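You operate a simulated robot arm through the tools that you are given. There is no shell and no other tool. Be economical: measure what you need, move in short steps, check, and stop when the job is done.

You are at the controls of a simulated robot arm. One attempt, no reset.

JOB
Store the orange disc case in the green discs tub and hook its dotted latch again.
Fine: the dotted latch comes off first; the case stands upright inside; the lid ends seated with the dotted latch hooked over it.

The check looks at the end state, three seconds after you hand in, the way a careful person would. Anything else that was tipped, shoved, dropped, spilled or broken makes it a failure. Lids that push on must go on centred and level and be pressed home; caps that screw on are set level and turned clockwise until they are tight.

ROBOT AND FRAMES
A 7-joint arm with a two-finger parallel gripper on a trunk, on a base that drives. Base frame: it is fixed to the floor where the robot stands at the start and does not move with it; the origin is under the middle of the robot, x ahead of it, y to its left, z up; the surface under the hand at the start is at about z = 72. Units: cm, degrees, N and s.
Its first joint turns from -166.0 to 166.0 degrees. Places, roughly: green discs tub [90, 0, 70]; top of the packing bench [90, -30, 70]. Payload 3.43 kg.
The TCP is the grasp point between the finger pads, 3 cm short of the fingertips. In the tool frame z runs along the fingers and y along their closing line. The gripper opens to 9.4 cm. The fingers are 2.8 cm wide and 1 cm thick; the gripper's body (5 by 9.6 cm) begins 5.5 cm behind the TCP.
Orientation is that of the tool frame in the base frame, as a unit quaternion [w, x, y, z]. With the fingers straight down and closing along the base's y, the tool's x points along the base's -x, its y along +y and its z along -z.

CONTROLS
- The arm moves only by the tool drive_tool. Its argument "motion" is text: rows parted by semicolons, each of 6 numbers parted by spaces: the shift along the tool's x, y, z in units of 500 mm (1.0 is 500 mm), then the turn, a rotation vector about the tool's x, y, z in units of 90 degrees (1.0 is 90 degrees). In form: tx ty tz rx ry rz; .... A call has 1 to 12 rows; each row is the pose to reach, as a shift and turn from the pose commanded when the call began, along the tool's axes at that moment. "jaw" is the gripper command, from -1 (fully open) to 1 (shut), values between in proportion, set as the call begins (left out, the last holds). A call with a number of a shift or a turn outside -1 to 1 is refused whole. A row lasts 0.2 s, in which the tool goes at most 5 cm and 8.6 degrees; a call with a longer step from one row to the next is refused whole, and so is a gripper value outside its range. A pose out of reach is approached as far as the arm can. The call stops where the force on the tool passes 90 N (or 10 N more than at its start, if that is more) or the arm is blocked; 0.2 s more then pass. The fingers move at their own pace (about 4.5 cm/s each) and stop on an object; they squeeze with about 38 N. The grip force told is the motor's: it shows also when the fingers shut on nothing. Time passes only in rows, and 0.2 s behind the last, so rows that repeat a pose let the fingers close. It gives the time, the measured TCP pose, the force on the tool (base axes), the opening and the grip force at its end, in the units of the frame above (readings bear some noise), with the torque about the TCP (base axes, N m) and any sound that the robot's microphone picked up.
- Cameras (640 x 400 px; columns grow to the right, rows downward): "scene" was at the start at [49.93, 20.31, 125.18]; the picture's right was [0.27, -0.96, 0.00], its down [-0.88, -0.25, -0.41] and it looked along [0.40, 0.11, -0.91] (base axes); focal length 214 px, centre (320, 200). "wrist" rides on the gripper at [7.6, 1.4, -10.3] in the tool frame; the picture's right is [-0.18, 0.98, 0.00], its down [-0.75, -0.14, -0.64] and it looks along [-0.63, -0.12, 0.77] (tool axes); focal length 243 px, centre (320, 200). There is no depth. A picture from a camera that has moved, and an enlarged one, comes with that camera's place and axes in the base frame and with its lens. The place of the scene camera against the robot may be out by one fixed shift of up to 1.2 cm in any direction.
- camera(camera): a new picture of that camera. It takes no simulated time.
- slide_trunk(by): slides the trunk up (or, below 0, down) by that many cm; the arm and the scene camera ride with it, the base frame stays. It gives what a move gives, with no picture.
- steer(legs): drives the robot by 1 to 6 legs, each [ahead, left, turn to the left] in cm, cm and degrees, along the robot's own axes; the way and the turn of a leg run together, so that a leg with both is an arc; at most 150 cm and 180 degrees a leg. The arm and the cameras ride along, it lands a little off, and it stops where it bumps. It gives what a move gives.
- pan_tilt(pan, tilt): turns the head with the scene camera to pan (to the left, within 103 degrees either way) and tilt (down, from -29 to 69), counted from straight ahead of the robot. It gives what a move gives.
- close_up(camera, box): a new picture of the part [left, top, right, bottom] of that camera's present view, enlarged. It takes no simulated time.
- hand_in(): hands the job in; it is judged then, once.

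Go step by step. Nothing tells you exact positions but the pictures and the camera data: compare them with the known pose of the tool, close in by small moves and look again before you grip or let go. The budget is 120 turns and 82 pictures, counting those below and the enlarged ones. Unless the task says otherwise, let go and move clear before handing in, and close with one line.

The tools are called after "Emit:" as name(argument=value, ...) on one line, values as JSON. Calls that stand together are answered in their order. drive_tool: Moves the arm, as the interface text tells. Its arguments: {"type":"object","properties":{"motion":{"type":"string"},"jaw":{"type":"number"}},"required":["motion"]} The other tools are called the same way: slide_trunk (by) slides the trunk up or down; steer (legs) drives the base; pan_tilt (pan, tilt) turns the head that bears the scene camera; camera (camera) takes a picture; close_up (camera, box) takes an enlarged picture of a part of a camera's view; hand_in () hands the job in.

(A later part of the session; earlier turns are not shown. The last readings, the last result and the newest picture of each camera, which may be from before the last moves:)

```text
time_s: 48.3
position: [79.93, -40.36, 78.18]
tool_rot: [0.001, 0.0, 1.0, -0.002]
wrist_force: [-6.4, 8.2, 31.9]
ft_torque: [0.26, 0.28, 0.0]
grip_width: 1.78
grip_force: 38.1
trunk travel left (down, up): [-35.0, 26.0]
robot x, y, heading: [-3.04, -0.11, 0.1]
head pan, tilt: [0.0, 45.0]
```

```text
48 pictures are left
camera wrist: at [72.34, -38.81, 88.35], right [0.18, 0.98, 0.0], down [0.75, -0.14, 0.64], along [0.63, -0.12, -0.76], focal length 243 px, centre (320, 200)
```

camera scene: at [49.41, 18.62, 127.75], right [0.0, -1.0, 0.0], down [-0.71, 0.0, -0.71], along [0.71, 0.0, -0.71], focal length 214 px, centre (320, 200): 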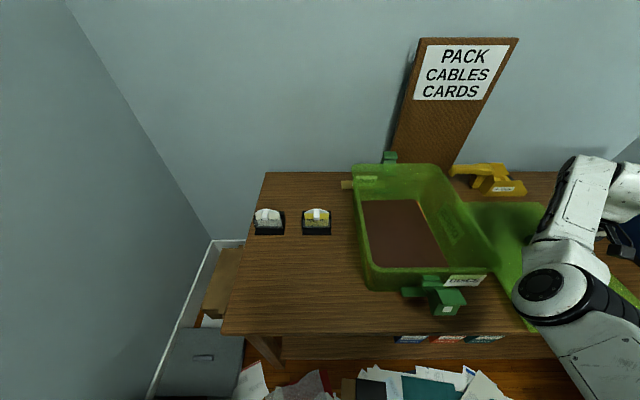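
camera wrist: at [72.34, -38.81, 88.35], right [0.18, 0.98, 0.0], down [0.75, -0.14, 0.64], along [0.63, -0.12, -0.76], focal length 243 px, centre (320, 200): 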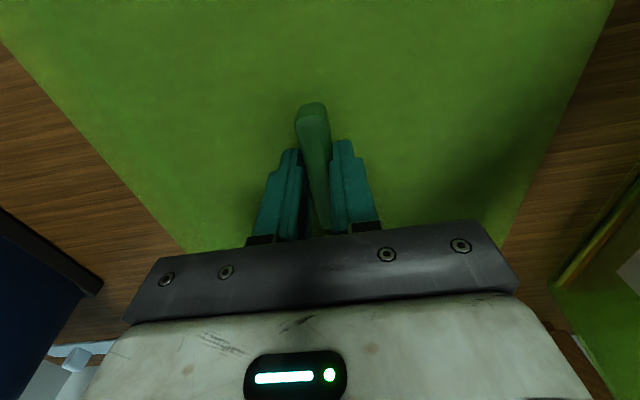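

Solid contact with the bench. I ease off, release and rise.

Emit:
drive_tool(motion="0 0 -0.006 0 0 0; 0 0 -0.006 0 0 0")

Emit:
drive_tool(motion="0 0 0 0 0 0; 0 0 0 0 0 0; 0 0 0 0 0 0; 0 0 0 0 0 0; 0 0 0 0 0 0", jaw=-0.3)

Emit:
drive_tool(motion="0 0 -0.05 0 0 0; 0 0 -0.14 0 0 0; 0 0 -0.23 0 0 0; 0 0 -0.32 0 0 0; 0 0 -0.41 0 0 0; 0 0 -0.5 0 0 0; 0 0 -0.6 0 0 0; 0 0 -0.69 0 0 0; 0 0 -0.78 0 0 0")

Emit:
camera(camera="scene")

```text
time_s: 48.9
position: [79.95, -40.28, 78.03]
tool_rot: [0.001, 0.0, 1.0, 0.0]
wrist_force: [1.7, 2.4, 19.5]
ft_torque: [0.03, -1.0, 0.03]
grip_width: 1.77
grip_force: 37.9
trunk travel left (down, up): [-35.0, 26.0]
robot x, y, heading: [-2.87, 0.14, 0.1]
head pan, tilt: [0.0, 45.0]
```

```text
time_s: 50.1
position: [79.96, -40.23, 78.09]
tool_rot: [-0.001, 0.0, 1.0, 0.0]
wrist_force: [0.5, 0.8, -0.1]
ft_torque: [0.02, -0.04, 0.0]
grip_width: 6.1
grip_force: 0.1
trunk travel left (down, up): [-35.0, 26.0]
robot x, y, heading: [-3.0, 0.07, -0.0]
head pan, tilt: [0.0, 45.0]
```

```text
time_s: 52.1
position: [80.01, -40.35, 116.91]
tool_rot: [-0.001, 0.0, 1.0, 0.0]
wrist_force: [-0.3, 0.0, -0.2]
ft_torque: [-0.03, 0.01, 0.03]
grip_width: 6.14
grip_force: 0.1
trunk travel left (down, up): [-35.0, 26.0]
robot x, y, heading: [-2.92, 0.03, -0.1]
head pan, tilt: [0.0, 45.0]
```

```text
47 pictures are left
camera scene: at [49.41, 18.63, 127.74], right [0.0, -1.0, 0.0], down [-0.71, 0.0, -0.71], along [0.71, 0.0, -0.71], focal length 214 px, centre (320, 200)
```

scene: 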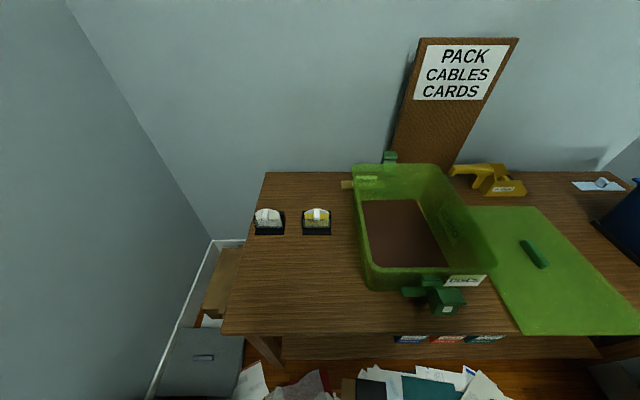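

The lid lies flat on the bench. I zoom in on the open tub for its interior and latch.

Emit:
close_up(camera="scene", box=[340, 150, 520, 320])

```text
2.35 times, centred on (430, 235) of scene
camera zoom: at [49.41, 18.63, 127.74], right [0.0, -1.0, 0.0], down [-0.71, 0.0, -0.71], along [0.71, 0.0, -0.71], focal length 505 px, centre (61, 118)
```

zoom: 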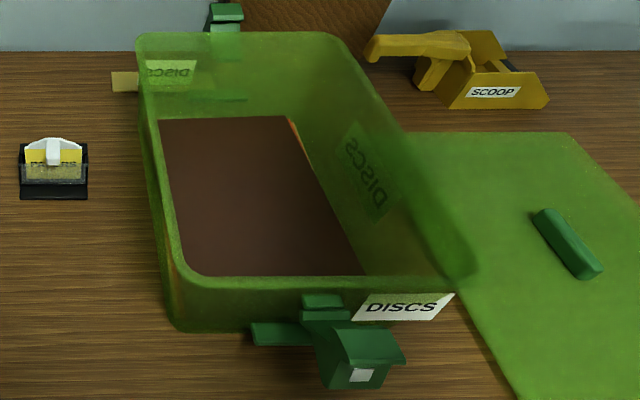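

The tub is empty with a flat floor. Now I retract the arm, shift the base away from the side table and turn left towards the orange case.

Emit:
drive_tool(motion="0.047 0.071 -0.018 0 0 0; 0.095 0.142 -0.035 0 0 0; 0.142 0.213 -0.053 0 0 0; 0.19 0.284 -0.07 0 0 0; 0.237 0.355 -0.088 0 0 0; 0.285 0.426 -0.105 0 0 0; 0.332 0.497 -0.123 0 0 0; 0.38 0.568 -0.14 0 0 0")

Emit:
steer(legs=[[0, -12, 0], [0, 0, 88]])

Emit:
camera(camera="wrist")

Emit:
camera(camera="scene")

```text
time_s: 53.9
position: [60.76, -12.02, 123.74]
tool_rot: [-0.006, 0.007, 1.0, -0.002]
wrist_force: [0.6, -0.7, 0.0]
ft_torque: [0.02, -0.02, -0.01]
grip_width: 6.12
grip_force: 0.2
trunk travel left (down, up): [-35.0, 26.0]
robot x, y, heading: [-2.84, 0.21, -0.1]
head pan, tilt: [0.0, 45.0]
```

```text
time_s: 58.9
position: [10.94, 51.76, 123.9]
tool_rot: [-0.002, -0.692, 0.721, -0.004]
wrist_force: [-0.6, -0.3, 0.1]
ft_torque: [0.04, 0.02, -0.02]
grip_width: 6.09
grip_force: 0.0
trunk travel left (down, up): [-35.0, 26.0]
robot x, y, heading: [-2.79, -11.34, 88.1]
head pan, tilt: [0.0, 45.0]
```

```text
45 pictures are left
camera wrist: at [9.07, 44.2, 134.1], right [-0.97, 0.22, -0.01], down [0.17, 0.75, 0.64], along [0.15, 0.62, -0.77], focal length 243 px, centre (320, 200)
```

wrist: 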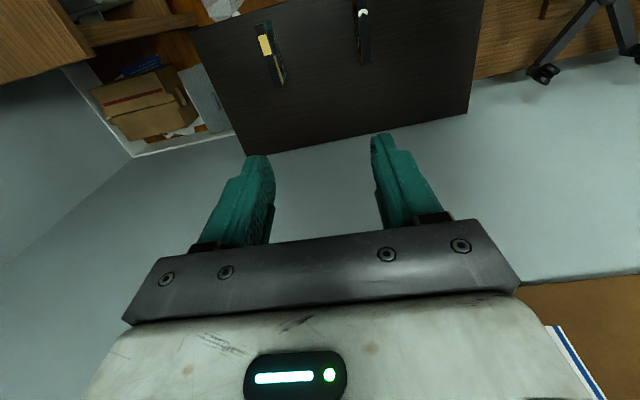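

```text
44 pictures are left
camera scene: at [-21.12, 40.46, 127.65], right [1.0, -0.01, 0.0], down [-0.01, -0.72, -0.7], along [0.01, 0.7, -0.72], focal length 214 px, centre (320, 200)
```

scene: 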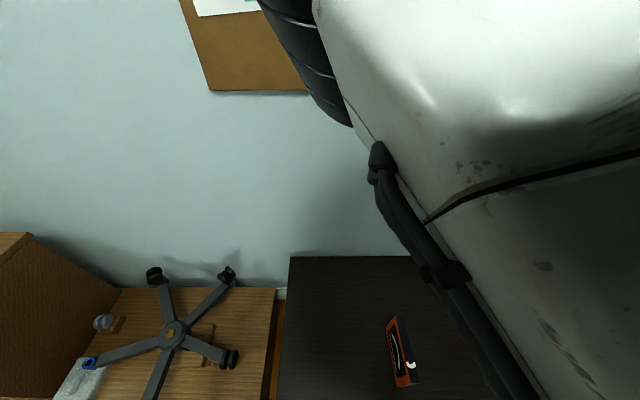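

The orange case stands on edge near (1, 48–59), top about z 64, thin along x—well aligned with the jaw. I lower the trunk and move above it.

Emit:
slide_trunk(by=-32)

Emit:
drive_tool(motion="0.003 0.064 0 0 0 0; 0.0 0.127 0 0 0 0; -0.03 0.19 0 0 0 0", jaw=0)

Emit:
camera(camera="wrist")

```text
time_s: 62.0
position: [10.95, 51.66, 91.82]
tool_rot: [-0.001, -0.692, 0.722, -0.003]
wrist_force: [0.2, 0.1, -0.3]
ft_torque: [0.0, 0.03, 0.02]
grip_width: 6.13
grip_force: 0.0
trunk travel left (down, up): [-3.0, 58.0]
robot x, y, heading: [-3.14, -11.54, 88.1]
head pan, tilt: [0.0, 45.0]
```

```text
time_s: 62.7
position: [10.35, 50.36, 91.53]
tool_rot: [-0.003, -0.615, 0.789, -0.01]
wrist_force: [0.2, -0.5, 0.1]
ft_torque: [0.0, -0.04, 0.03]
grip_width: 4.68
grip_force: 0.0
trunk travel left (down, up): [-3.0, 58.0]
robot x, y, heading: [-2.74, -11.6, 88.4]
head pan, tilt: [0.0, 45.0]
stopped in row 3: the arm was blocked; the commanded pose is now the measured one
```

```text
43 pictures are left
camera wrist: at [7.11, 43.51, 101.88], right [-0.91, 0.42, -0.01], down [0.32, 0.71, 0.63], along [0.27, 0.57, -0.78], focal length 243 px, centre (320, 200)
```

wrist: 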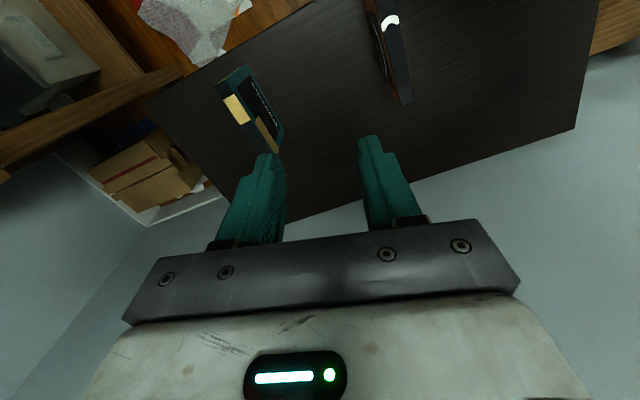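

The arm is cramped again. I back the base 15 cm and strafe left, then extend forward over the case.

Emit:
steer(legs=[[-15, 9.5, 0]])

Emit:
drive_tool(motion="-0.07 0 0 0 0 -0.035; -0.14 0 0 0 0 -0.07; -0.21 0 0 0 0 -0.106; -0.27 0 0 0 0 -0.106")

Emit:
camera(camera="wrist")

```text
time_s: 64.2
position: [0.56, 35.5, 91.47]
tool_rot: [-0.003, -0.614, 0.789, -0.01]
wrist_force: [-0.3, 0.0, -0.9]
ft_torque: [-0.01, -0.02, -0.02]
grip_width: 4.71
grip_force: 0.0
trunk travel left (down, up): [-3.0, 58.0]
robot x, y, heading: [-13.16, -26.44, 88.1]
head pan, tilt: [0.0, 45.0]
```

```text
time_s: 65.2
position: [3.89, 48.69, 91.42]
tool_rot: [-0.005, -0.679, 0.734, -0.01]
wrist_force: [-0.4, 0.7, 0.1]
ft_torque: [0.03, 0.02, -0.01]
grip_width: 4.73
grip_force: 0.1
trunk travel left (down, up): [-3.0, 58.0]
robot x, y, heading: [-13.25, -26.39, 88.2]
head pan, tilt: [0.0, 45.0]
```

```text
42 pictures are left
camera wrist: at [1.83, 41.45, 101.85], right [-0.96, 0.26, -0.01], down [0.2, 0.75, 0.63], along [0.17, 0.6, -0.78], focal length 243 px, centre (320, 200)
```

wrist: 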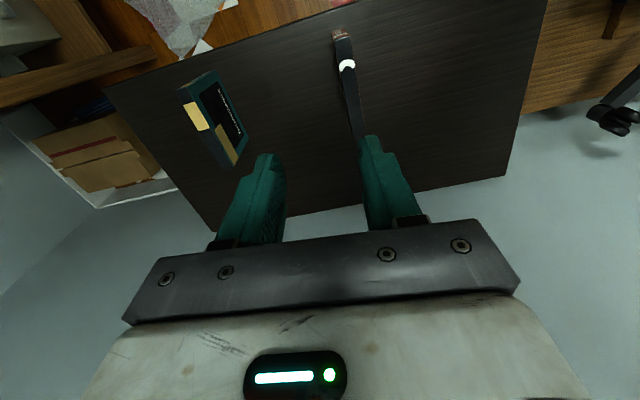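

Case measured: about 13 long (y 45–58.6), 2.4 thick, top z≈63.6, table z≈51.5, centred at x≈0.45. I go above it with the jaw opened wider.

Emit:
drive_tool(motion="-0.013 0.015 0.08 0 0 -0.007; -0.026 0.029 0.16 0 0 -0.014; -0.039 0.044 0.24 0 0 -0.021; -0.052 0.058 0.32 0 0 -0.028; -0.064 0.073 0.4 0 0 -0.035", jaw=-0.5)

Emit:
camera(camera="wrist")

```text
time_s: 66.4
position: [0.83, 51.6, 71.13]
tool_rot: [-0.004, -0.697, 0.717, -0.009]
wrist_force: [0.5, 0.4, 0.3]
ft_torque: [0.02, 0.01, -0.02]
grip_width: 7.05
grip_force: 0.1
trunk travel left (down, up): [-3.0, 58.0]
robot x, y, heading: [-12.89, -26.07, 88.1]
head pan, tilt: [0.0, 45.0]
```

```text
41 pictures are left
camera wrist: at [-1.0, 44.26, 81.55], right [-0.98, 0.21, -0.01], down [0.16, 0.76, 0.63], along [0.14, 0.61, -0.78], focal length 243 px, centre (320, 200)
```

wrist: 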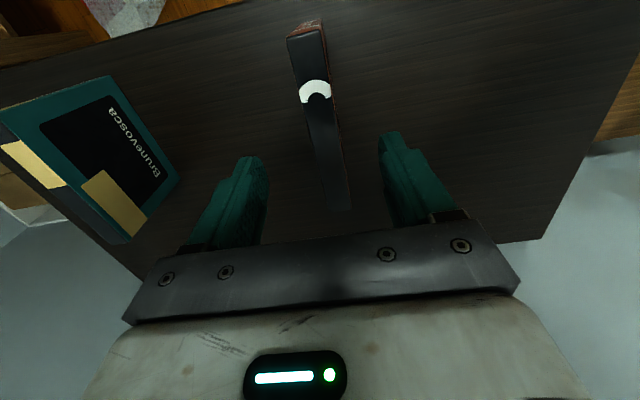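

Well aligned. I centre, descend and grip the case.

Emit:
drive_tool(motion="-0.018 0.006 0.05 0 0 0; -0.018 0.006 0.11 0 0 0; -0.018 0.006 0.17 0 0 0; -0.018 0.006 0.212 0 0 0; -0.018 0.006 0.212 0 0 0")

Emit:
drive_tool(motion="0 0 0 0 0 0; 0 0 0 0 0 0; 0 0 0 0 0 0; 0 0 0 0 0 0; 0 0 0 0 0 0", jaw=1)

Emit:
camera(camera="wrist")

```text
time_s: 67.6
position: [0.34, 52.44, 60.43]
tool_rot: [-0.004, -0.698, 0.716, -0.01]
wrist_force: [-0.8, -0.5, 0.1]
ft_torque: [0.01, 0.0, 0.01]
grip_width: 7.03
grip_force: 0.2
trunk travel left (down, up): [-3.0, 58.0]
robot x, y, heading: [-12.85, -26.45, 88.3]
head pan, tilt: [0.0, 45.0]
```

```text
time_s: 68.8
position: [0.21, 52.37, 60.51]
tool_rot: [-0.004, -0.697, 0.717, -0.011]
wrist_force: [-0.5, -0.3, 0.4]
ft_torque: [0.04, 0.02, 0.02]
grip_width: 2.59
grip_force: 38.1
trunk travel left (down, up): [-3.0, 58.0]
robot x, y, heading: [-12.8, -26.28, 88.0]
head pan, tilt: [0.0, 45.0]
```

```text
40 pictures are left
camera wrist: at [-1.41, 44.99, 70.9], right [-0.98, 0.21, -0.01], down [0.16, 0.76, 0.63], along [0.14, 0.61, -0.78], focal length 243 px, centre (320, 200)
```

wrist: 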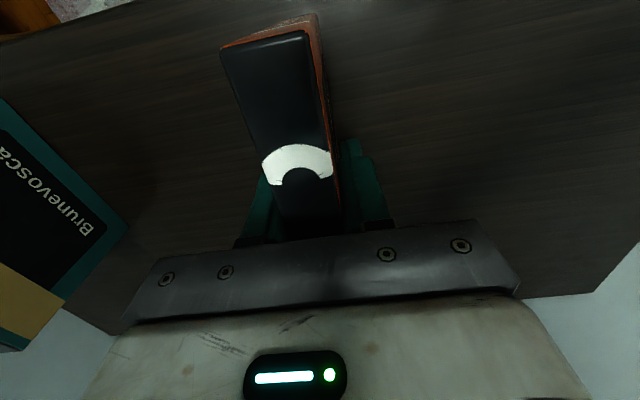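

Gripped at 2.6 cm. I lift straight up with the arm, then the trunk.

Emit:
drive_tool(motion="0 0 -0.03 0 0 0; 0 0 -0.09 0 0 0; 0 0 -0.18 0 0 0; 0 0 -0.27 0 0 0; 0 0 -0.36 0 0 0; 0 0 -0.45 0 0 0; 0 0 -0.54 0 0 0; 0 0 -0.6 0 0 0")

Emit:
slide_trunk(by=32)

Emit:
camera(camera="wrist")

```text
time_s: 70.6
position: [0.34, 52.97, 90.49]
tool_rot: [-0.005, -0.698, 0.716, -0.01]
wrist_force: [-0.8, -0.6, -1.5]
ft_torque: [-0.02, 0.01, 0.03]
grip_width: 2.61
grip_force: 38.4
trunk travel left (down, up): [-3.0, 58.0]
robot x, y, heading: [-12.77, -26.28, 88.1]
head pan, tilt: [0.0, 45.0]
```

```text
time_s: 73.8
position: [0.21, 53.0, 122.5]
tool_rot: [-0.005, -0.698, 0.716, -0.01]
wrist_force: [-0.1, -0.6, -1.7]
ft_torque: [0.01, 0.01, 0.01]
grip_width: 2.6
grip_force: 38.0
trunk travel left (down, up): [-35.0, 26.0]
robot x, y, heading: [-12.82, -26.48, 88.1]
head pan, tilt: [0.0, 45.0]
```

```text
39 pictures are left
camera wrist: at [-1.43, 45.62, 132.85], right [-0.98, 0.21, -0.01], down [0.16, 0.76, 0.63], along [0.14, 0.61, -0.78], focal length 243 px, centre (320, 200)
```

wrist: 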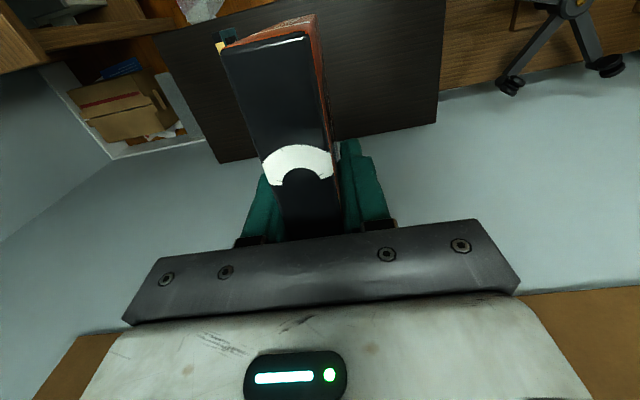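

The case is held securely. I turn back and drive to the tub.

Emit:
steer(legs=[[0, 0, -88], [9, 26, 0]])

Emit:
pan_tilt(pan=0, tilt=45)

Emit:
camera(camera="scene")

Emit:
camera(camera="wrist")

```text
time_s: 79.3
position: [75.36, -7.54, 122.49]
tool_rot: [-0.011, -0.023, 1.0, -0.005]
wrist_force: [0.4, -0.2, -1.7]
ft_torque: [0.03, 0.02, 0.04]
grip_width: 2.57
grip_force: 38.1
trunk travel left (down, up): [-35.0, 26.0]
robot x, y, heading: [-4.91, -0.26, 2.3]
head pan, tilt: [0.0, 45.0]
```

```text
time_s: 80.0
position: [75.34, -7.51, 122.4]
tool_rot: [-0.01, -0.023, 1.0, -0.004]
wrist_force: [0.1, -0.4, -1.6]
ft_torque: [0.01, -0.01, 0.01]
grip_width: 2.57
grip_force: 37.7
trunk travel left (down, up): [-35.0, 26.0]
robot x, y, heading: [-4.76, -0.32, 2.4]
head pan, tilt: [0.0, 45.0]
```

```text
38 pictures are left
camera scene: at [46.71, 20.57, 127.75], right [0.04, -1.0, 0.0], down [-0.71, -0.03, -0.71], along [0.71, 0.03, -0.71], focal length 214 px, centre (320, 200)
```

scene: 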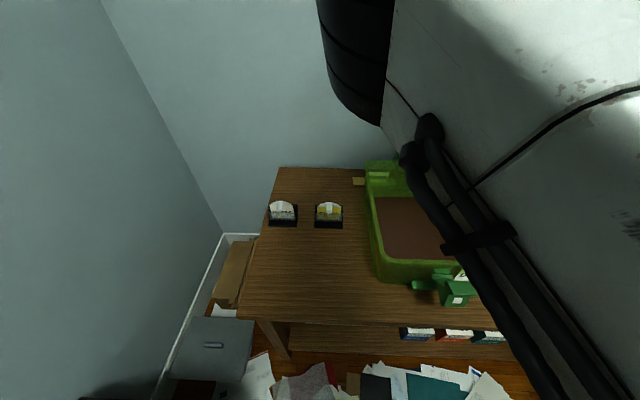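

```text
37 pictures are left
camera wrist: at [67.89, -6.41, 132.86], right [0.14, 0.99, -0.01], down [0.77, -0.1, 0.63], along [0.62, -0.1, -0.78], focal length 243 px, centre (320, 200)
```

wrist: 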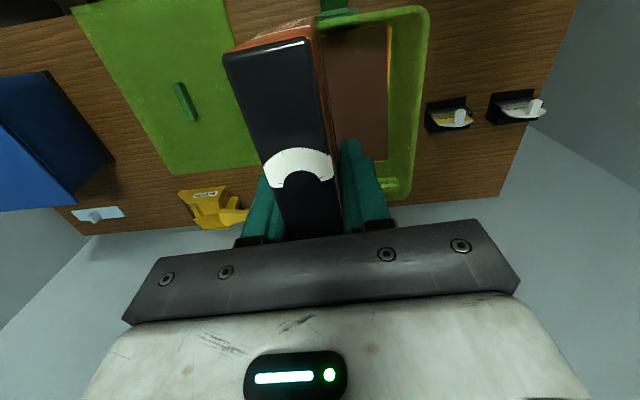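

I position the case over the tub's middle, levelled and squared, with its bottom still above the rim.

Emit:
drive_tool(motion="-0.08 0.016 0 -0.002 -0.004 0.01; -0.16 0.031 0.01 -0.004 -0.008 0.02; -0.244 0.047 0.04 -0.005 -0.0127 0.029; -0.244 0.047 0.13 -0.005 -0.0127 0.029; -0.244 0.047 0.22 -0.005 -0.0127 0.029; -0.244 0.047 0.31 -0.005 -0.0127 0.029; -0.244 0.047 0.38 -0.005 -0.0127 0.029")

Emit:
camera(camera="wrist")

Emit:
camera(camera="scene")

```text
time_s: 81.5
position: [87.11, -4.64, 103.33]
tool_rot: [0.001, -0.001, 1.0, -0.001]
wrist_force: [0.3, -0.8, -2.1]
ft_torque: [0.02, 0.0, 0.0]
grip_width: 2.59
grip_force: 38.0
trunk travel left (down, up): [-35.0, 26.0]
robot x, y, heading: [-4.67, -0.04, 2.3]
head pan, tilt: [0.0, 45.0]
```

```text
36 pictures are left
camera wrist: at [79.4, -3.25, 113.53], right [0.18, 0.98, 0.0], down [0.75, -0.14, 0.64], along [0.63, -0.12, -0.77], focal length 243 px, centre (320, 200)
```

wrist: 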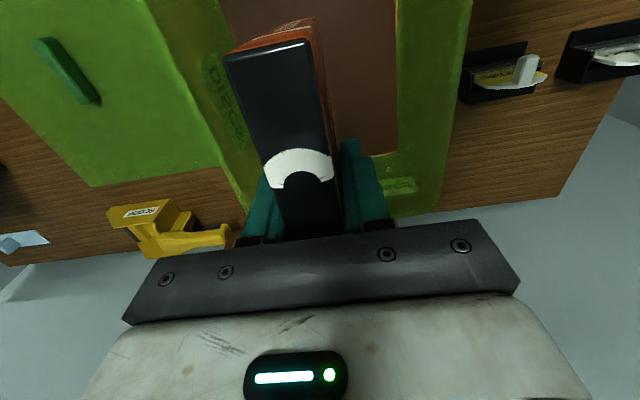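

```text
35 pictures are left
camera scene: at [46.71, 20.57, 127.76], right [0.04, -1.0, 0.0], down [-0.71, -0.03, -0.71], along [0.71, 0.03, -0.71], focal length 214 px, centre (320, 200)
```

scene: 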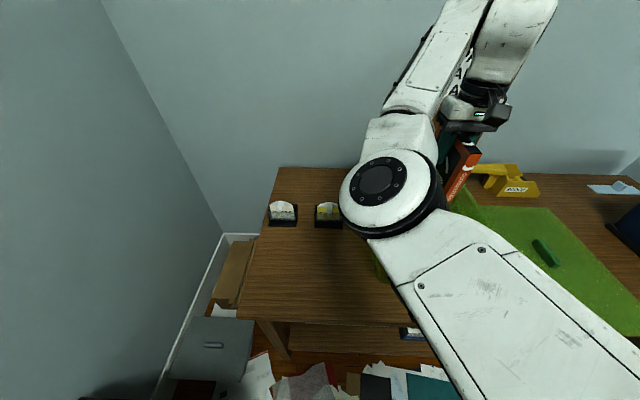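

Over the open tub. I lower it, with the last centimetres slowly.

Emit:
drive_tool(motion="0 0 0.09 0 0 0; 0 0 0.18 0 0 0; 0 0 0.26 0 0 0; 0 0 0.33 0 0 0; 0 0 0.37 0 0 0; 0 0 0.386 0 0 0; 0 0 0.386 0 0 0")

Emit:
drive_tool(motion="0 0 0.008 0 0 0; 0 0 0.016 0 0 0; 0 0 0.024 0 0 0; 0 0 0.024 0 0 0")

```text
time_s: 83.2
position: [87.09, -4.74, 84.01]
tool_rot: [0.0, -0.001, 1.0, 0.0]
wrist_force: [0.3, -0.1, -2.0]
ft_torque: [0.04, 0.02, -0.02]
grip_width: 2.57
grip_force: 38.2
trunk travel left (down, up): [-35.0, 26.0]
robot x, y, heading: [-4.56, -0.37, 2.4]
head pan, tilt: [0.0, 45.0]
```

```text
time_s: 84.2
position: [87.0, -4.75, 82.74]
tool_rot: [0.0, -0.001, 1.0, -0.001]
wrist_force: [0.2, 0.4, -1.9]
ft_torque: [0.0, -0.04, -0.04]
grip_width: 2.6
grip_force: 37.8
trunk travel left (down, up): [-35.0, 26.0]
robot x, y, heading: [-4.77, -0.58, 2.6]
head pan, tilt: [0.0, 45.0]
```

Not down yet; I continue in small steps.

Emit:
drive_tool(motion="0 0 0.008 0 0 0; 0 0 0.016 0 0 0; 0 0 0.016 0 0 0")

Emit:
drive_tool(motion="0 0 0.005 0 0 0; 0 0 0.01 0 0 0; 0 0 0.01 0 0 0")

```text
time_s: 85.0
position: [87.0, -4.84, 81.93]
tool_rot: [0.0, -0.001, 1.0, -0.001]
wrist_force: [1.2, -0.4, -1.6]
ft_torque: [-0.03, -0.01, 0.02]
grip_width: 2.6
grip_force: 37.4
trunk travel left (down, up): [-35.0, 26.0]
robot x, y, heading: [-4.81, -0.35, 2.6]
head pan, tilt: [0.0, 45.0]
```

```text
time_s: 85.8
position: [87.02, -4.73, 81.3]
tool_rot: [0.0, -0.001, 1.0, 0.0]
wrist_force: [-0.1, 0.1, -1.0]
ft_torque: [-0.03, 0.0, 0.02]
grip_width: 2.6
grip_force: 38.0
trunk travel left (down, up): [-35.0, 26.0]
robot x, y, heading: [-4.65, -0.12, 2.3]
head pan, tilt: [0.0, 45.0]
```

Emit:
drive_tool(motion="0 0 0.006 0 0 0; 0 0 0.006 0 0 0")

Emit:
drive_tool(motion="0 0 0.006 0 0 0; 0 0 0.006 0 0 0")

```text
time_s: 86.3
position: [87.01, -4.69, 81.21]
tool_rot: [-0.001, -0.001, 1.0, -0.001]
wrist_force: [-1.0, 0.4, 1.9]
ft_torque: [0.07, 0.25, -0.02]
grip_width: 2.61
grip_force: 38.4
trunk travel left (down, up): [-35.0, 26.0]
robot x, y, heading: [-4.81, 0.16, 2.5]
head pan, tilt: [0.0, 45.0]
```

```text
time_s: 87.0
position: [87.17, -4.8, 80.95]
tool_rot: [0.003, -0.001, 1.0, -0.001]
wrist_force: [4.1, 0.2, 21.4]
ft_torque: [0.15, 1.2, -0.08]
grip_width: 2.61
grip_force: 38.0
trunk travel left (down, up): [-35.0, 26.0]
robot x, y, heading: [-4.97, -0.6, 2.5]
head pan, tilt: [0.0, 45.0]
```

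It is on the floor (21 N). I ease off, release slowly and look.

Emit:
drive_tool(motion="0 0 -0.004 0 0 0; 0 0 -0.005 0 0 0")

Emit:
drive_tool(motion="0 0 0 0 0 0; 0 0 0 0 0 0; 0 0 0 0 0 0; 0 0 0 0 0 0", jaw=0.1)

Emit:
camera(camera="wrist")

```text
time_s: 87.5
position: [86.99, -4.94, 81.06]
tool_rot: [0.0, 0.0, 1.0, 0.0]
wrist_force: [6.0, 1.4, 14.8]
ft_torque: [0.08, 0.64, -0.06]
grip_width: 2.6
grip_force: 38.0
trunk travel left (down, up): [-35.0, 26.0]
robot x, y, heading: [-5.06, -0.24, 2.4]
head pan, tilt: [0.0, 45.0]
```

```text
time_s: 88.5
position: [86.98, -4.68, 81.11]
tool_rot: [0.0, -0.001, 1.0, 0.0]
wrist_force: [-0.3, -0.1, 0.2]
ft_torque: [0.0, -0.01, 0.03]
grip_width: 4.23
grip_force: 0.0
trunk travel left (down, up): [-35.0, 26.0]
robot x, y, heading: [-4.62, -0.01, 2.3]
head pan, tilt: [0.0, 45.0]
```

```text
34 pictures are left
camera wrist: at [79.41, -3.44, 91.31], right [0.18, 0.98, 0.0], down [0.75, -0.14, 0.64], along [0.63, -0.12, -0.77], focal length 243 px, centre (320, 200)
```

wrist: 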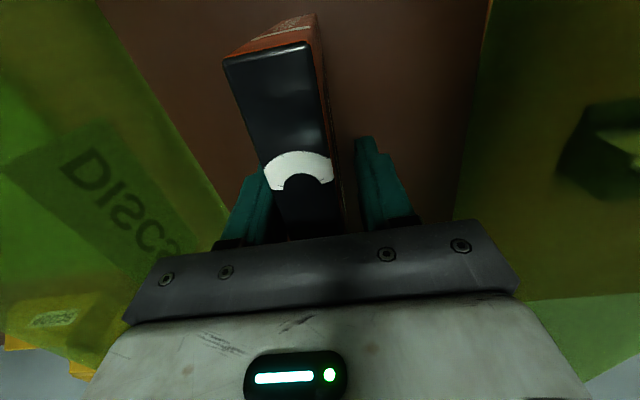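

It stands upright. I open a bit more and rise straight out.

Emit:
drive_tool(motion="0 0 0 0 0 0; 0 0 0 0 0 0; 0 0 0 0 0 0", jaw=-0.3)

Emit:
drive_tool(motion="0 0 -0.04 0 0 0; 0 0 -0.1 0 0 0; 0 0 -0.18 0 0 0; 0 0 -0.27 0 0 0; 0 0 -0.36 0 0 0; 0 0 -0.45 0 0 0; 0 0 -0.54 0 0 0")

Emit:
camera(camera="wrist")

```text
time_s: 89.3
position: [87.15, -4.95, 81.16]
tool_rot: [0.001, -0.001, 1.0, 0.0]
wrist_force: [-1.4, 0.2, -0.3]
ft_torque: [-0.01, 0.0, 0.0]
grip_width: 6.11
grip_force: 0.1
trunk travel left (down, up): [-35.0, 26.0]
robot x, y, heading: [-4.88, -0.52, 2.3]
head pan, tilt: [0.0, 45.0]
```

```text
time_s: 91.0
position: [87.23, -4.83, 108.18]
tool_rot: [-0.001, -0.002, 1.0, -0.001]
wrist_force: [1.5, 0.2, -0.1]
ft_torque: [0.01, 0.02, 0.0]
grip_width: 6.12
grip_force: 0.1
trunk travel left (down, up): [-35.0, 26.0]
robot x, y, heading: [-4.85, -0.47, 2.4]
head pan, tilt: [0.0, 45.0]
```

```text
33 pictures are left
camera wrist: at [79.48, -3.5, 118.36], right [0.18, 0.98, 0.0], down [0.75, -0.14, 0.64], along [0.63, -0.12, -0.77], focal length 243 px, centre (320, 200)
```

wrist: 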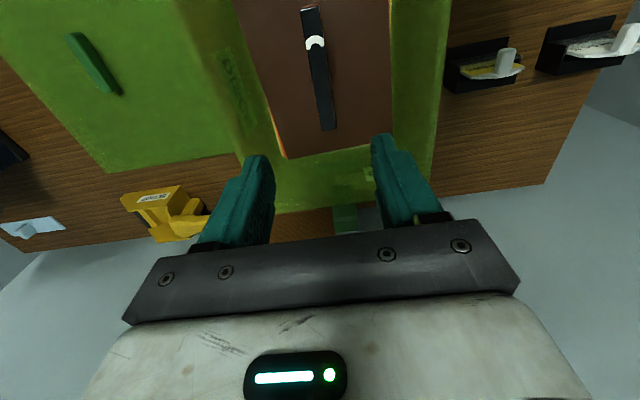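

The case stands upright in the tub. I go back over the lid's handle.

Emit:
drive_tool(motion="0.018 -0.089 0 0 0 0; 0.036 -0.177 0 0 0 0; 0.054 -0.266 0 0 0 0; 0.072 -0.354 0 0 0 0; 0.09 -0.443 0 0 0 0; 0.109 -0.532 0 0 0 0; 0.127 -0.62 0 0 0 0; 0.145 -0.709 0 0 0 0; 0.145 -0.709 0.09 0 0 0; 0.145 -0.709 0.18 0 0 0; 0.145 -0.709 0.27 0 0 0; 0.145 -0.709 0.36 0 0 0")

Emit:
camera(camera="wrist")

```text
time_s: 93.5
position: [79.7, -40.42, 90.0]
tool_rot: [0.0, -0.001, 1.0, -0.001]
wrist_force: [-0.1, 0.1, 0.0]
ft_torque: [0.02, 0.01, -0.04]
grip_width: 6.1
grip_force: 0.1
trunk travel left (down, up): [-35.0, 26.0]
robot x, y, heading: [-4.87, 0.03, 2.2]
head pan, tilt: [0.0, 45.0]
```

```text
32 pictures are left
camera wrist: at [72.13, -39.05, 100.34], right [0.18, 0.98, 0.0], down [0.75, -0.14, 0.64], along [0.63, -0.12, -0.77], focal length 243 px, centre (320, 200)
```

wrist: 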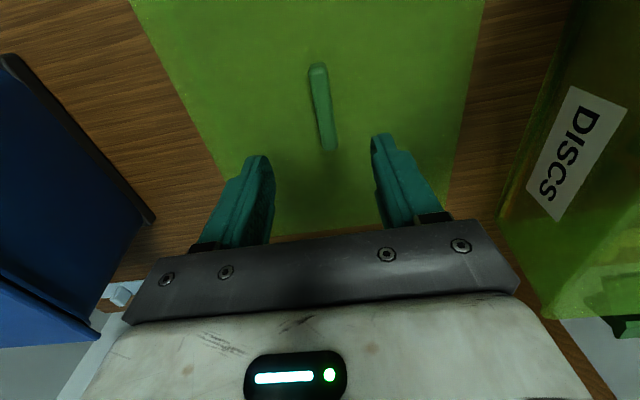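

Handle sits as I left it. I descend and grip at the same spot.

Emit:
drive_tool(motion="-0.005 0.002 0.08 0 0 0; -0.005 0.002 0.16 0 0 0; -0.005 0.002 0.21 0 0 0; -0.005 0.002 0.236 0 0 0; -0.005 0.002 0.236 0 0 0")

Emit:
drive_tool(motion="0 0 0 0 0 0; 0 0 0 0 0 0; 0 0 0 0 0 0; 0 0 0 0 0 0; 0 0 0 0 0 0", jaw=1)

```text
time_s: 94.8
position: [80.12, -40.23, 78.02]
tool_rot: [0.001, -0.001, 1.0, -0.001]
wrist_force: [0.8, 0.3, 0.2]
ft_torque: [-0.02, -0.01, 0.02]
grip_width: 6.13
grip_force: 0.2
trunk travel left (down, up): [-35.0, 26.0]
robot x, y, heading: [-4.8, -0.22, 2.4]
head pan, tilt: [0.0, 45.0]
```

```text
time_s: 96.0
position: [80.08, -40.13, 78.21]
tool_rot: [0.001, -0.001, 1.0, -0.001]
wrist_force: [0.8, -0.1, -0.4]
ft_torque: [0.02, -0.02, -0.12]
grip_width: 1.7
grip_force: 37.4
trunk travel left (down, up): [-35.0, 26.0]
robot x, y, heading: [-4.83, -0.18, 2.3]
head pan, tilt: [0.0, 45.0]
```

Emit:
drive_tool(motion="0 0 -0.03 0 0 0; 0 0 -0.1 0 0 0; 0 0 -0.19 0 0 0; 0 0 -0.28 0 0 0; 0 0 -0.37 0 0 0; 0 0 -0.46 0 0 0; 0 0 -0.52 0 0 0")

Emit:
drive_tool(motion="-0.018 0.089 0 0 0 0; -0.037 0.177 0 0 0 0; -0.055 0.266 0 0 0 0; -0.074 0.354 0 0 0 0; -0.092 0.443 0 0 0 0; -0.111 0.532 0 0 0 0; -0.13 0.62 0 0 0 0; -0.148 0.709 0 0 0 0; -0.148 0.709 0 0 0 0")

Emit:
camera(camera="wrist")

```text
time_s: 97.5
position: [79.86, -40.31, 104.2]
tool_rot: [-0.001, -0.001, 1.0, 0.0]
wrist_force: [0.2, -0.1, -1.7]
ft_torque: [0.03, -0.03, -0.02]
grip_width: 1.75
grip_force: 38.3
trunk travel left (down, up): [-35.0, 26.0]
robot x, y, heading: [-4.27, -0.13, 2.4]
head pan, tilt: [0.0, 45.0]
```

```text
time_s: 99.5
position: [87.52, -4.68, 104.39]
tool_rot: [0.001, 0.0, 1.0, -0.001]
wrist_force: [0.3, 0.0, -2.3]
ft_torque: [0.0, -0.01, 0.0]
grip_width: 1.74
grip_force: 37.6
trunk travel left (down, up): [-35.0, 26.0]
robot x, y, heading: [-4.71, -0.22, 2.4]
head pan, tilt: [0.0, 45.0]
```

```text
31 pictures are left
camera wrist: at [79.82, -3.24, 114.61], right [0.18, 0.98, 0.0], down [0.75, -0.14, 0.64], along [0.63, -0.12, -0.77], focal length 243 px, centre (320, 200)
```

wrist: 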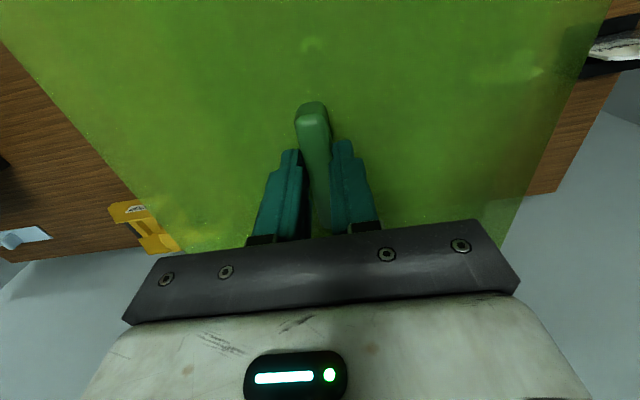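

Lid is back over the tub at the original position. I lower it, slowly at the end.

Emit:
drive_tool(motion="0 0 0.06 0 0 0; 0 0 0.12 0 0 0; 0 0 0.17 0 0 0; 0 0 0.2 0 0 0; 0 0 0.216 0 0 0; 0 0 0.216 0 0 0")

Emit:
drive_tool(motion="0 0 0.006 0 0 0; 0 0 0.012 0 0 0; 0 0 0.018 0 0 0; 0 0 0.022 0 0 0; 0 0 0.022 0 0 0")

```text
time_s: 101.0
position: [87.42, -4.87, 93.43]
tool_rot: [0.001, 0.0, 1.0, -0.001]
wrist_force: [0.1, 0.2, -2.4]
ft_torque: [-0.01, 0.01, 0.02]
grip_width: 1.73
grip_force: 38.2
trunk travel left (down, up): [-35.0, 26.0]
robot x, y, heading: [-5.07, -0.45, 2.2]
head pan, tilt: [0.0, 45.0]
```

```text
time_s: 102.2
position: [87.35, -4.75, 92.34]
tool_rot: [0.0, -0.001, 1.0, -0.001]
wrist_force: [-0.5, -0.1, -1.5]
ft_torque: [-0.03, 0.03, -0.01]
grip_width: 1.73
grip_force: 38.0
trunk travel left (down, up): [-35.0, 26.0]
robot x, y, heading: [-4.91, -0.39, 2.4]
head pan, tilt: [0.0, 45.0]
```

Emit:
drive_tool(motion="0 0 0.005 0 0 0; 0 0 0.008 0 0 0; 0 0 0.008 0 0 0")

Emit:
drive_tool(motion="0 0 0.004 0 0 0; 0 0 0.004 0 0 0")

```text
time_s: 103.0
position: [87.48, -4.75, 91.99]
tool_rot: [0.0, -0.001, 1.0, -0.002]
wrist_force: [0.7, -0.5, 2.2]
ft_torque: [0.02, 0.57, 0.01]
grip_width: 1.73
grip_force: 38.2
trunk travel left (down, up): [-35.0, 26.0]
robot x, y, heading: [-4.97, -0.57, 2.6]
head pan, tilt: [0.0, 45.0]
```

```text
time_s: 103.5
position: [87.43, -4.73, 91.98]
tool_rot: [0.001, -0.001, 1.0, 0.0]
wrist_force: [2.4, 0.8, 20.4]
ft_torque: [0.04, 0.84, 0.08]
grip_width: 1.72
grip_force: 38.1
trunk travel left (down, up): [-35.0, 26.0]
robot x, y, heading: [-4.4, -0.35, 2.3]
head pan, tilt: [0.0, 45.0]
```

Seated at the original height. I release and rise.

Emit:
drive_tool(motion="0 0 -0.003 0 0 0; 0 0 -0.003 0 0 0; 0 0 -0.003 0 0 0; 0 0 -0.003 0 0 0; 0 0 -0.003 0 0 0; 0 0 -0.003 0 0 0", jaw=-0.3)

Emit:
drive_tool(motion="0 0 -0.06 0 0 0; 0 0 -0.14 0 0 0; 0.06 0 -0.2 0 0 0; 0.14 0 -0.24 0 0 0; 0.23 0 -0.26 0 0 0")

Emit:
camera(camera="wrist")

```text
time_s: 105.0
position: [87.38, -4.71, 91.93]
tool_rot: [0.0, -0.001, 1.0, 0.0]
wrist_force: [0.3, 0.0, -0.7]
ft_torque: [-0.01, 0.0, 0.02]
grip_width: 6.12
grip_force: 0.2
trunk travel left (down, up): [-35.0, 26.0]
robot x, y, heading: [-4.67, 0.01, 2.2]
head pan, tilt: [0.0, 45.0]
```

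```text
time_s: 106.2
position: [75.77, -4.56, 105.12]
tool_rot: [-0.001, -0.001, 1.0, 0.001]
wrist_force: [0.6, -0.4, 0.1]
ft_torque: [0.0, 0.02, 0.02]
grip_width: 6.13
grip_force: 0.0
trunk travel left (down, up): [-35.0, 26.0]
robot x, y, heading: [-4.84, -0.57, 2.3]
head pan, tilt: [0.0, 45.0]
```

```text
30 pictures are left
camera wrist: at [68.13, -3.19, 115.33], right [0.18, 0.98, 0.0], down [0.75, -0.14, 0.64], along [0.63, -0.12, -0.77], focal length 243 px, centre (320, 200)
```

wrist: 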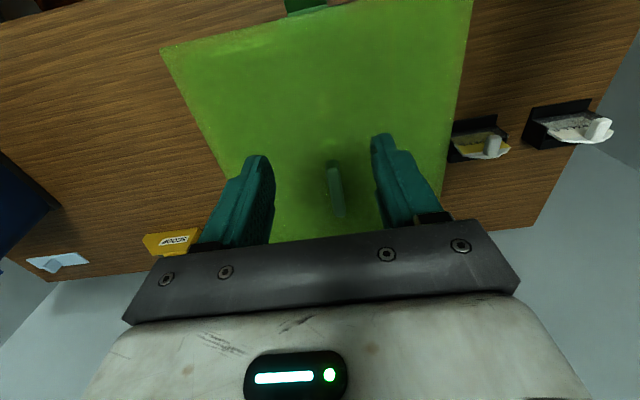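

The lid is on. I back off to work on the latch and view its open state.

Emit:
steer(legs=[[-22, 0, -2.3]])

Emit:
drive_tool(motion="0 0 0 0 -0.09 0; 0 0 0 0 -0.18 0; 0 0 0 0 -0.27 0; 0 0 0 0 -0.333 0", jaw=-1)

Emit:
close_up(camera="wrist", box=[220, 10, 420, 160])

```text
time_s: 107.8
position: [53.37, -8.21, 105.05]
tool_rot: [0.0, 0.018, 1.0, -0.002]
wrist_force: [0.8, -0.5, -0.4]
ft_torque: [-0.01, 0.01, 0.01]
grip_width: 6.1
grip_force: 0.1
trunk travel left (down, up): [-35.0, 26.0]
robot x, y, heading: [-27.52, -0.55, 0.1]
head pan, tilt: [0.0, 45.0]
```

```text
time_s: 108.8
position: [53.24, -8.14, 105.07]
tool_rot: [0.26, 0.018, 0.965, -0.005]
wrist_force: [-0.8, -0.8, 0.4]
ft_torque: [-0.02, 0.03, -0.01]
grip_width: 9.4
grip_force: 0.1
trunk travel left (down, up): [-35.0, 26.0]
robot x, y, heading: [-26.92, -0.81, 0.1]
head pan, tilt: [0.0, 45.0]
```

```text
2.67 times, centred on (320, 85) of wrist
camera zoom: at [41.59, -6.38, 110.09], right [0.2, 0.98, 0.09], down [0.33, -0.15, 0.93], along [0.93, -0.15, -0.35], focal length 647 px, centre (320, 507)
```

zoom: 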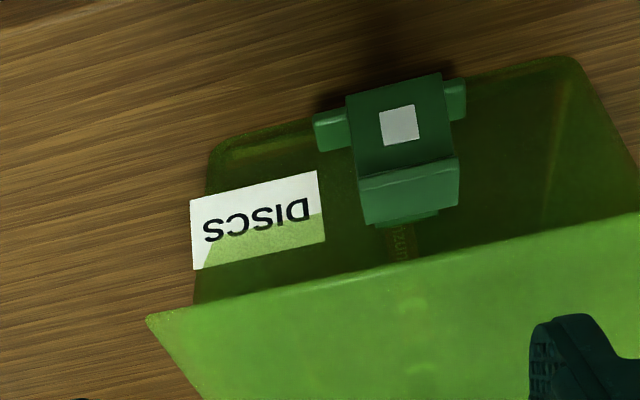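

Latch geometry: hinge near (66.6, 85), the dot face now hangs vertically at x≈63 from z 88 to 83.3, so lifting its lower edge about 4.3 cm should swing the hook back over the lid. I'll bring the closed fingers in low, pointing forward, in front of it.

Emit:
drive_tool(motion="0.047 0.01 0.061 -0.002 -0.056 -0.003; 0.095 0.02 0.122 -0.004 -0.111 -0.007; 0.142 0.03 0.183 -0.006 -0.167 -0.01; 0.189 0.04 0.244 -0.008 -0.222 -0.013; 0.237 0.05 0.305 -0.01 -0.278 -0.017; 0.284 0.06 0.366 -0.012 -0.333 -0.02", jaw=1)

Emit:
camera(camera="wrist")

Emit:
camera(camera="scene")

```text
time_s: 110.2
position: [50.16, -5.45, 82.08]
tool_rot: [0.5, -0.002, 0.866, -0.005]
wrist_force: [-0.4, -0.8, 0.0]
ft_torque: [-0.01, 0.02, 0.04]
grip_width: 0.0
grip_force: 25.9
trunk travel left (down, up): [-35.0, 26.0]
robot x, y, heading: [-26.71, -1.09, 0.1]
head pan, tilt: [0.0, 45.0]
```

```text
28 pictures are left
camera wrist: at [37.4, -3.87, 80.62], right [0.1, 0.98, 0.15], down [-0.18, -0.13, 0.97], along [0.98, -0.12, 0.17], focal length 243 px, centre (320, 200)
```

wrist: 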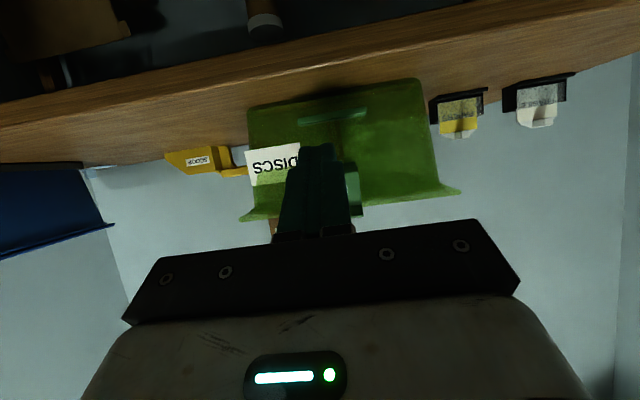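

```text
27 pictures are left
camera scene: at [25.2, 18.01, 127.76], right [0.0, -1.0, 0.0], down [-0.71, 0.0, -0.71], along [0.71, 0.0, -0.71], focal length 214 px, centre (320, 200)
```

scene: 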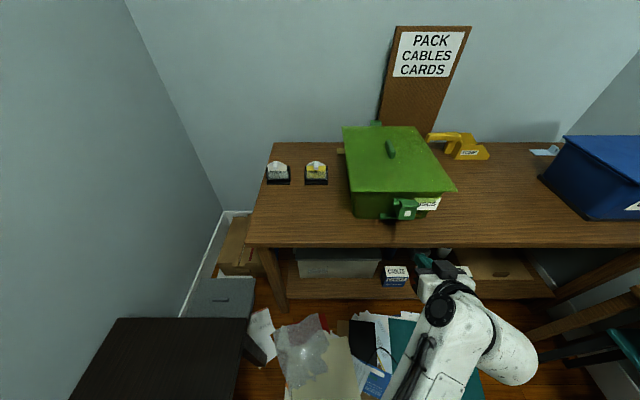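

Good clear view. I zoom in on the latch from both cameras.

Emit:
close_up(camera="scene", box=[350, 170, 460, 240])

Emit:
close_up(camera="wrist", box=[240, 70, 460, 230])

```text
5.71 times, centred on (405, 205) of scene
camera zoom: at [25.2, 18.01, 127.76], right [0.0, -1.0, 0.0], down [-0.71, 0.0, -0.71], along [0.71, 0.0, -0.71], focal length 1226 px, centre (-166, 171)
```

zoom: 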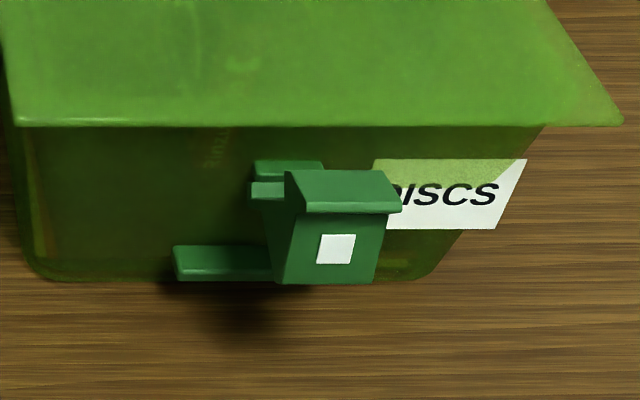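

```text
2.50 times, centred on (350, 150) of wrist
camera zoom: at [37.4, -3.87, 80.62], right [0.1, 0.98, 0.15], down [-0.18, -0.13, 0.97], along [0.98, -0.12, 0.17], focal length 606 px, centre (245, 325)
```

zoom: 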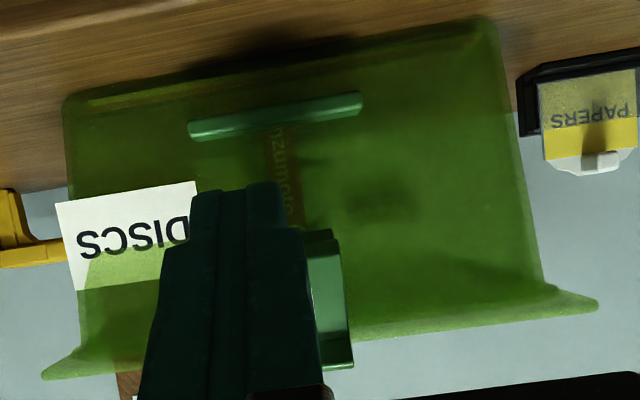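

The lower edge of the dot face is around z 82–83. I slide the closed fingertips in beneath it.

Emit:
drive_tool(motion="0.031 0.007 0.018 0 0 0; 0.001 0.007 0.07 0 0 0; -0.029 0.007 0.122 0 0 0; -0.054 0.007 0.166 0 0 0; -0.079 0.007 0.209 0 0 0")

Emit:
close_up(camera="scene", box=[340, 160, 480, 250])

Emit:
close_up(camera="wrist", box=[240, 70, 460, 230])

```text
time_s: 111.5
position: [61.26, -4.74, 80.29]
tool_rot: [0.5, -0.002, 0.866, -0.004]
wrist_force: [-0.6, 0.3, 0.4]
ft_torque: [0.0, 0.03, 0.03]
grip_width: 0.0
grip_force: 33.4
trunk travel left (down, up): [-35.0, 26.0]
robot x, y, heading: [-27.19, -0.71, -0.0]
head pan, tilt: [0.0, 45.0]
```

```text
4.44 times, centred on (410, 205) of scene
camera zoom: at [25.16, 18.08, 127.76], right [0.0, -1.0, 0.0], down [-0.71, 0.0, -0.71], along [0.71, 0.0, -0.71], focal length 953 px, centre (-80, 178)
```

zoom: 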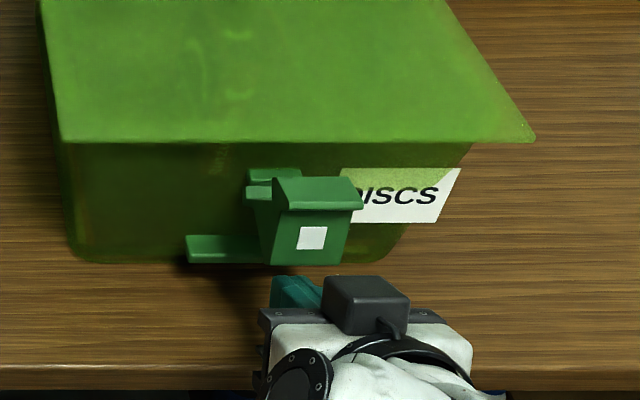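

```text
2.50 times, centred on (350, 150) of wrist
camera zoom: at [48.54, -3.26, 78.96], right [0.09, 0.98, 0.15], down [-0.18, -0.13, 0.98], along [0.98, -0.12, 0.16], focal length 606 px, centre (245, 325)
```

zoom: 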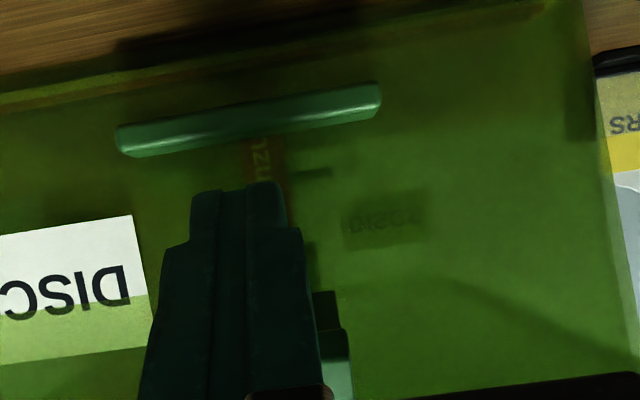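

The tips are under the latch edge. I lift slowly, checking.

Emit:
drive_tool(motion="-0.0087 0 -0.005 0 0 0; -0.0173 0 -0.01 0 0 0; -0.026 0 -0.015 0 0 0; -0.0346 0 -0.02 0 0 0; -0.0433 0 -0.025 0 0 0; -0.052 0 -0.03 0 0 0; -0.052 0 -0.03 0 0 0")

Emit:
close_up(camera="scene", box=[340, 160, 480, 250])

```text
time_s: 113.0
position: [61.19, -4.85, 83.42]
tool_rot: [0.499, -0.001, 0.867, -0.005]
wrist_force: [-0.1, -0.2, 0.0]
ft_torque: [0.01, -0.03, 0.02]
grip_width: 0.0
grip_force: 33.3
trunk travel left (down, up): [-35.0, 26.0]
robot x, y, heading: [-26.96, -0.86, -0.1]
head pan, tilt: [0.0, 45.0]
```

```text
4.44 times, centred on (410, 205) of scene
camera zoom: at [25.18, 18.07, 127.75], right [0.0, -1.0, 0.0], down [-0.71, 0.0, -0.71], along [0.71, 0.0, -0.71], focal length 953 px, centre (-80, 178)
```

zoom: 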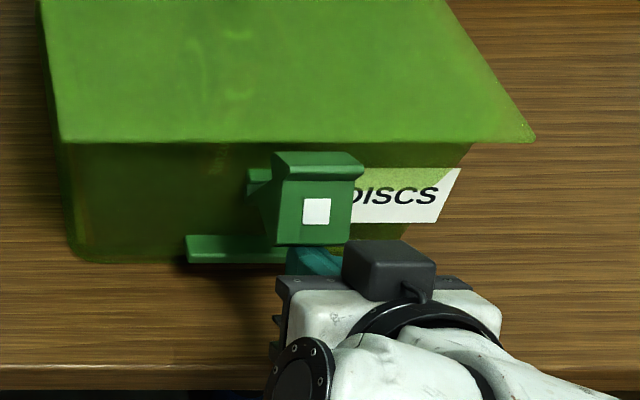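

The latch is swinging up. I keep lifting.

Emit:
drive_tool(motion="-0.0087 0 -0.005 0 0 0; -0.0173 0 -0.01 0 0 0; -0.026 0 -0.015 0 0 0; -0.0346 0 -0.02 0 0 0; -0.0433 0 -0.025 0 0 0; -0.0433 0 -0.025 0 0 0")

Emit:
close_up(camera="scene", box=[340, 160, 480, 250])

```text
time_s: 114.5
position: [61.21, -4.8, 85.83]
tool_rot: [0.499, -0.002, 0.867, -0.005]
wrist_force: [0.1, 1.4, 0.1]
ft_torque: [-0.02, -0.02, 0.04]
grip_width: 0.0
grip_force: 33.1
trunk travel left (down, up): [-35.0, 26.0]
robot x, y, heading: [-26.8, -0.61, 0.1]
head pan, tilt: [0.0, 45.0]
```

```text
4.44 times, centred on (410, 205) of scene
camera zoom: at [25.18, 18.07, 127.75], right [0.0, -1.0, 0.0], down [-0.71, 0.0, -0.71], along [0.71, 0.0, -0.71], focal length 953 px, centre (-80, 178)
```

zoom: 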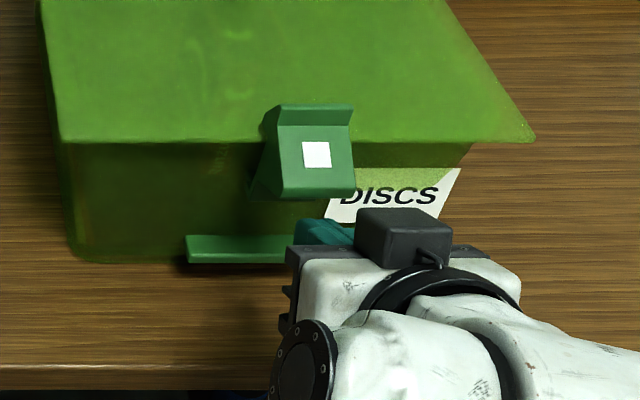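

The latch has flipped over the lid edge. I lift a touch more to confirm it's fully home.

Emit:
drive_tool(motion="-0.0087 0 -0.005 0 0 0; -0.0173 0 -0.01 0 0 0; -0.0173 0 -0.01 0 0 0")

```text
time_s: 115.2
position: [61.17, -4.57, 86.87]
tool_rot: [0.499, -0.003, 0.866, -0.004]
wrist_force: [0.0, -0.5, 0.7]
ft_torque: [0.01, 0.01, 0.0]
grip_width: 0.0
grip_force: 33.0
trunk travel left (down, up): [-35.0, 26.0]
robot x, y, heading: [-27.25, -0.66, 0.1]
head pan, tilt: [0.0, 45.0]
```

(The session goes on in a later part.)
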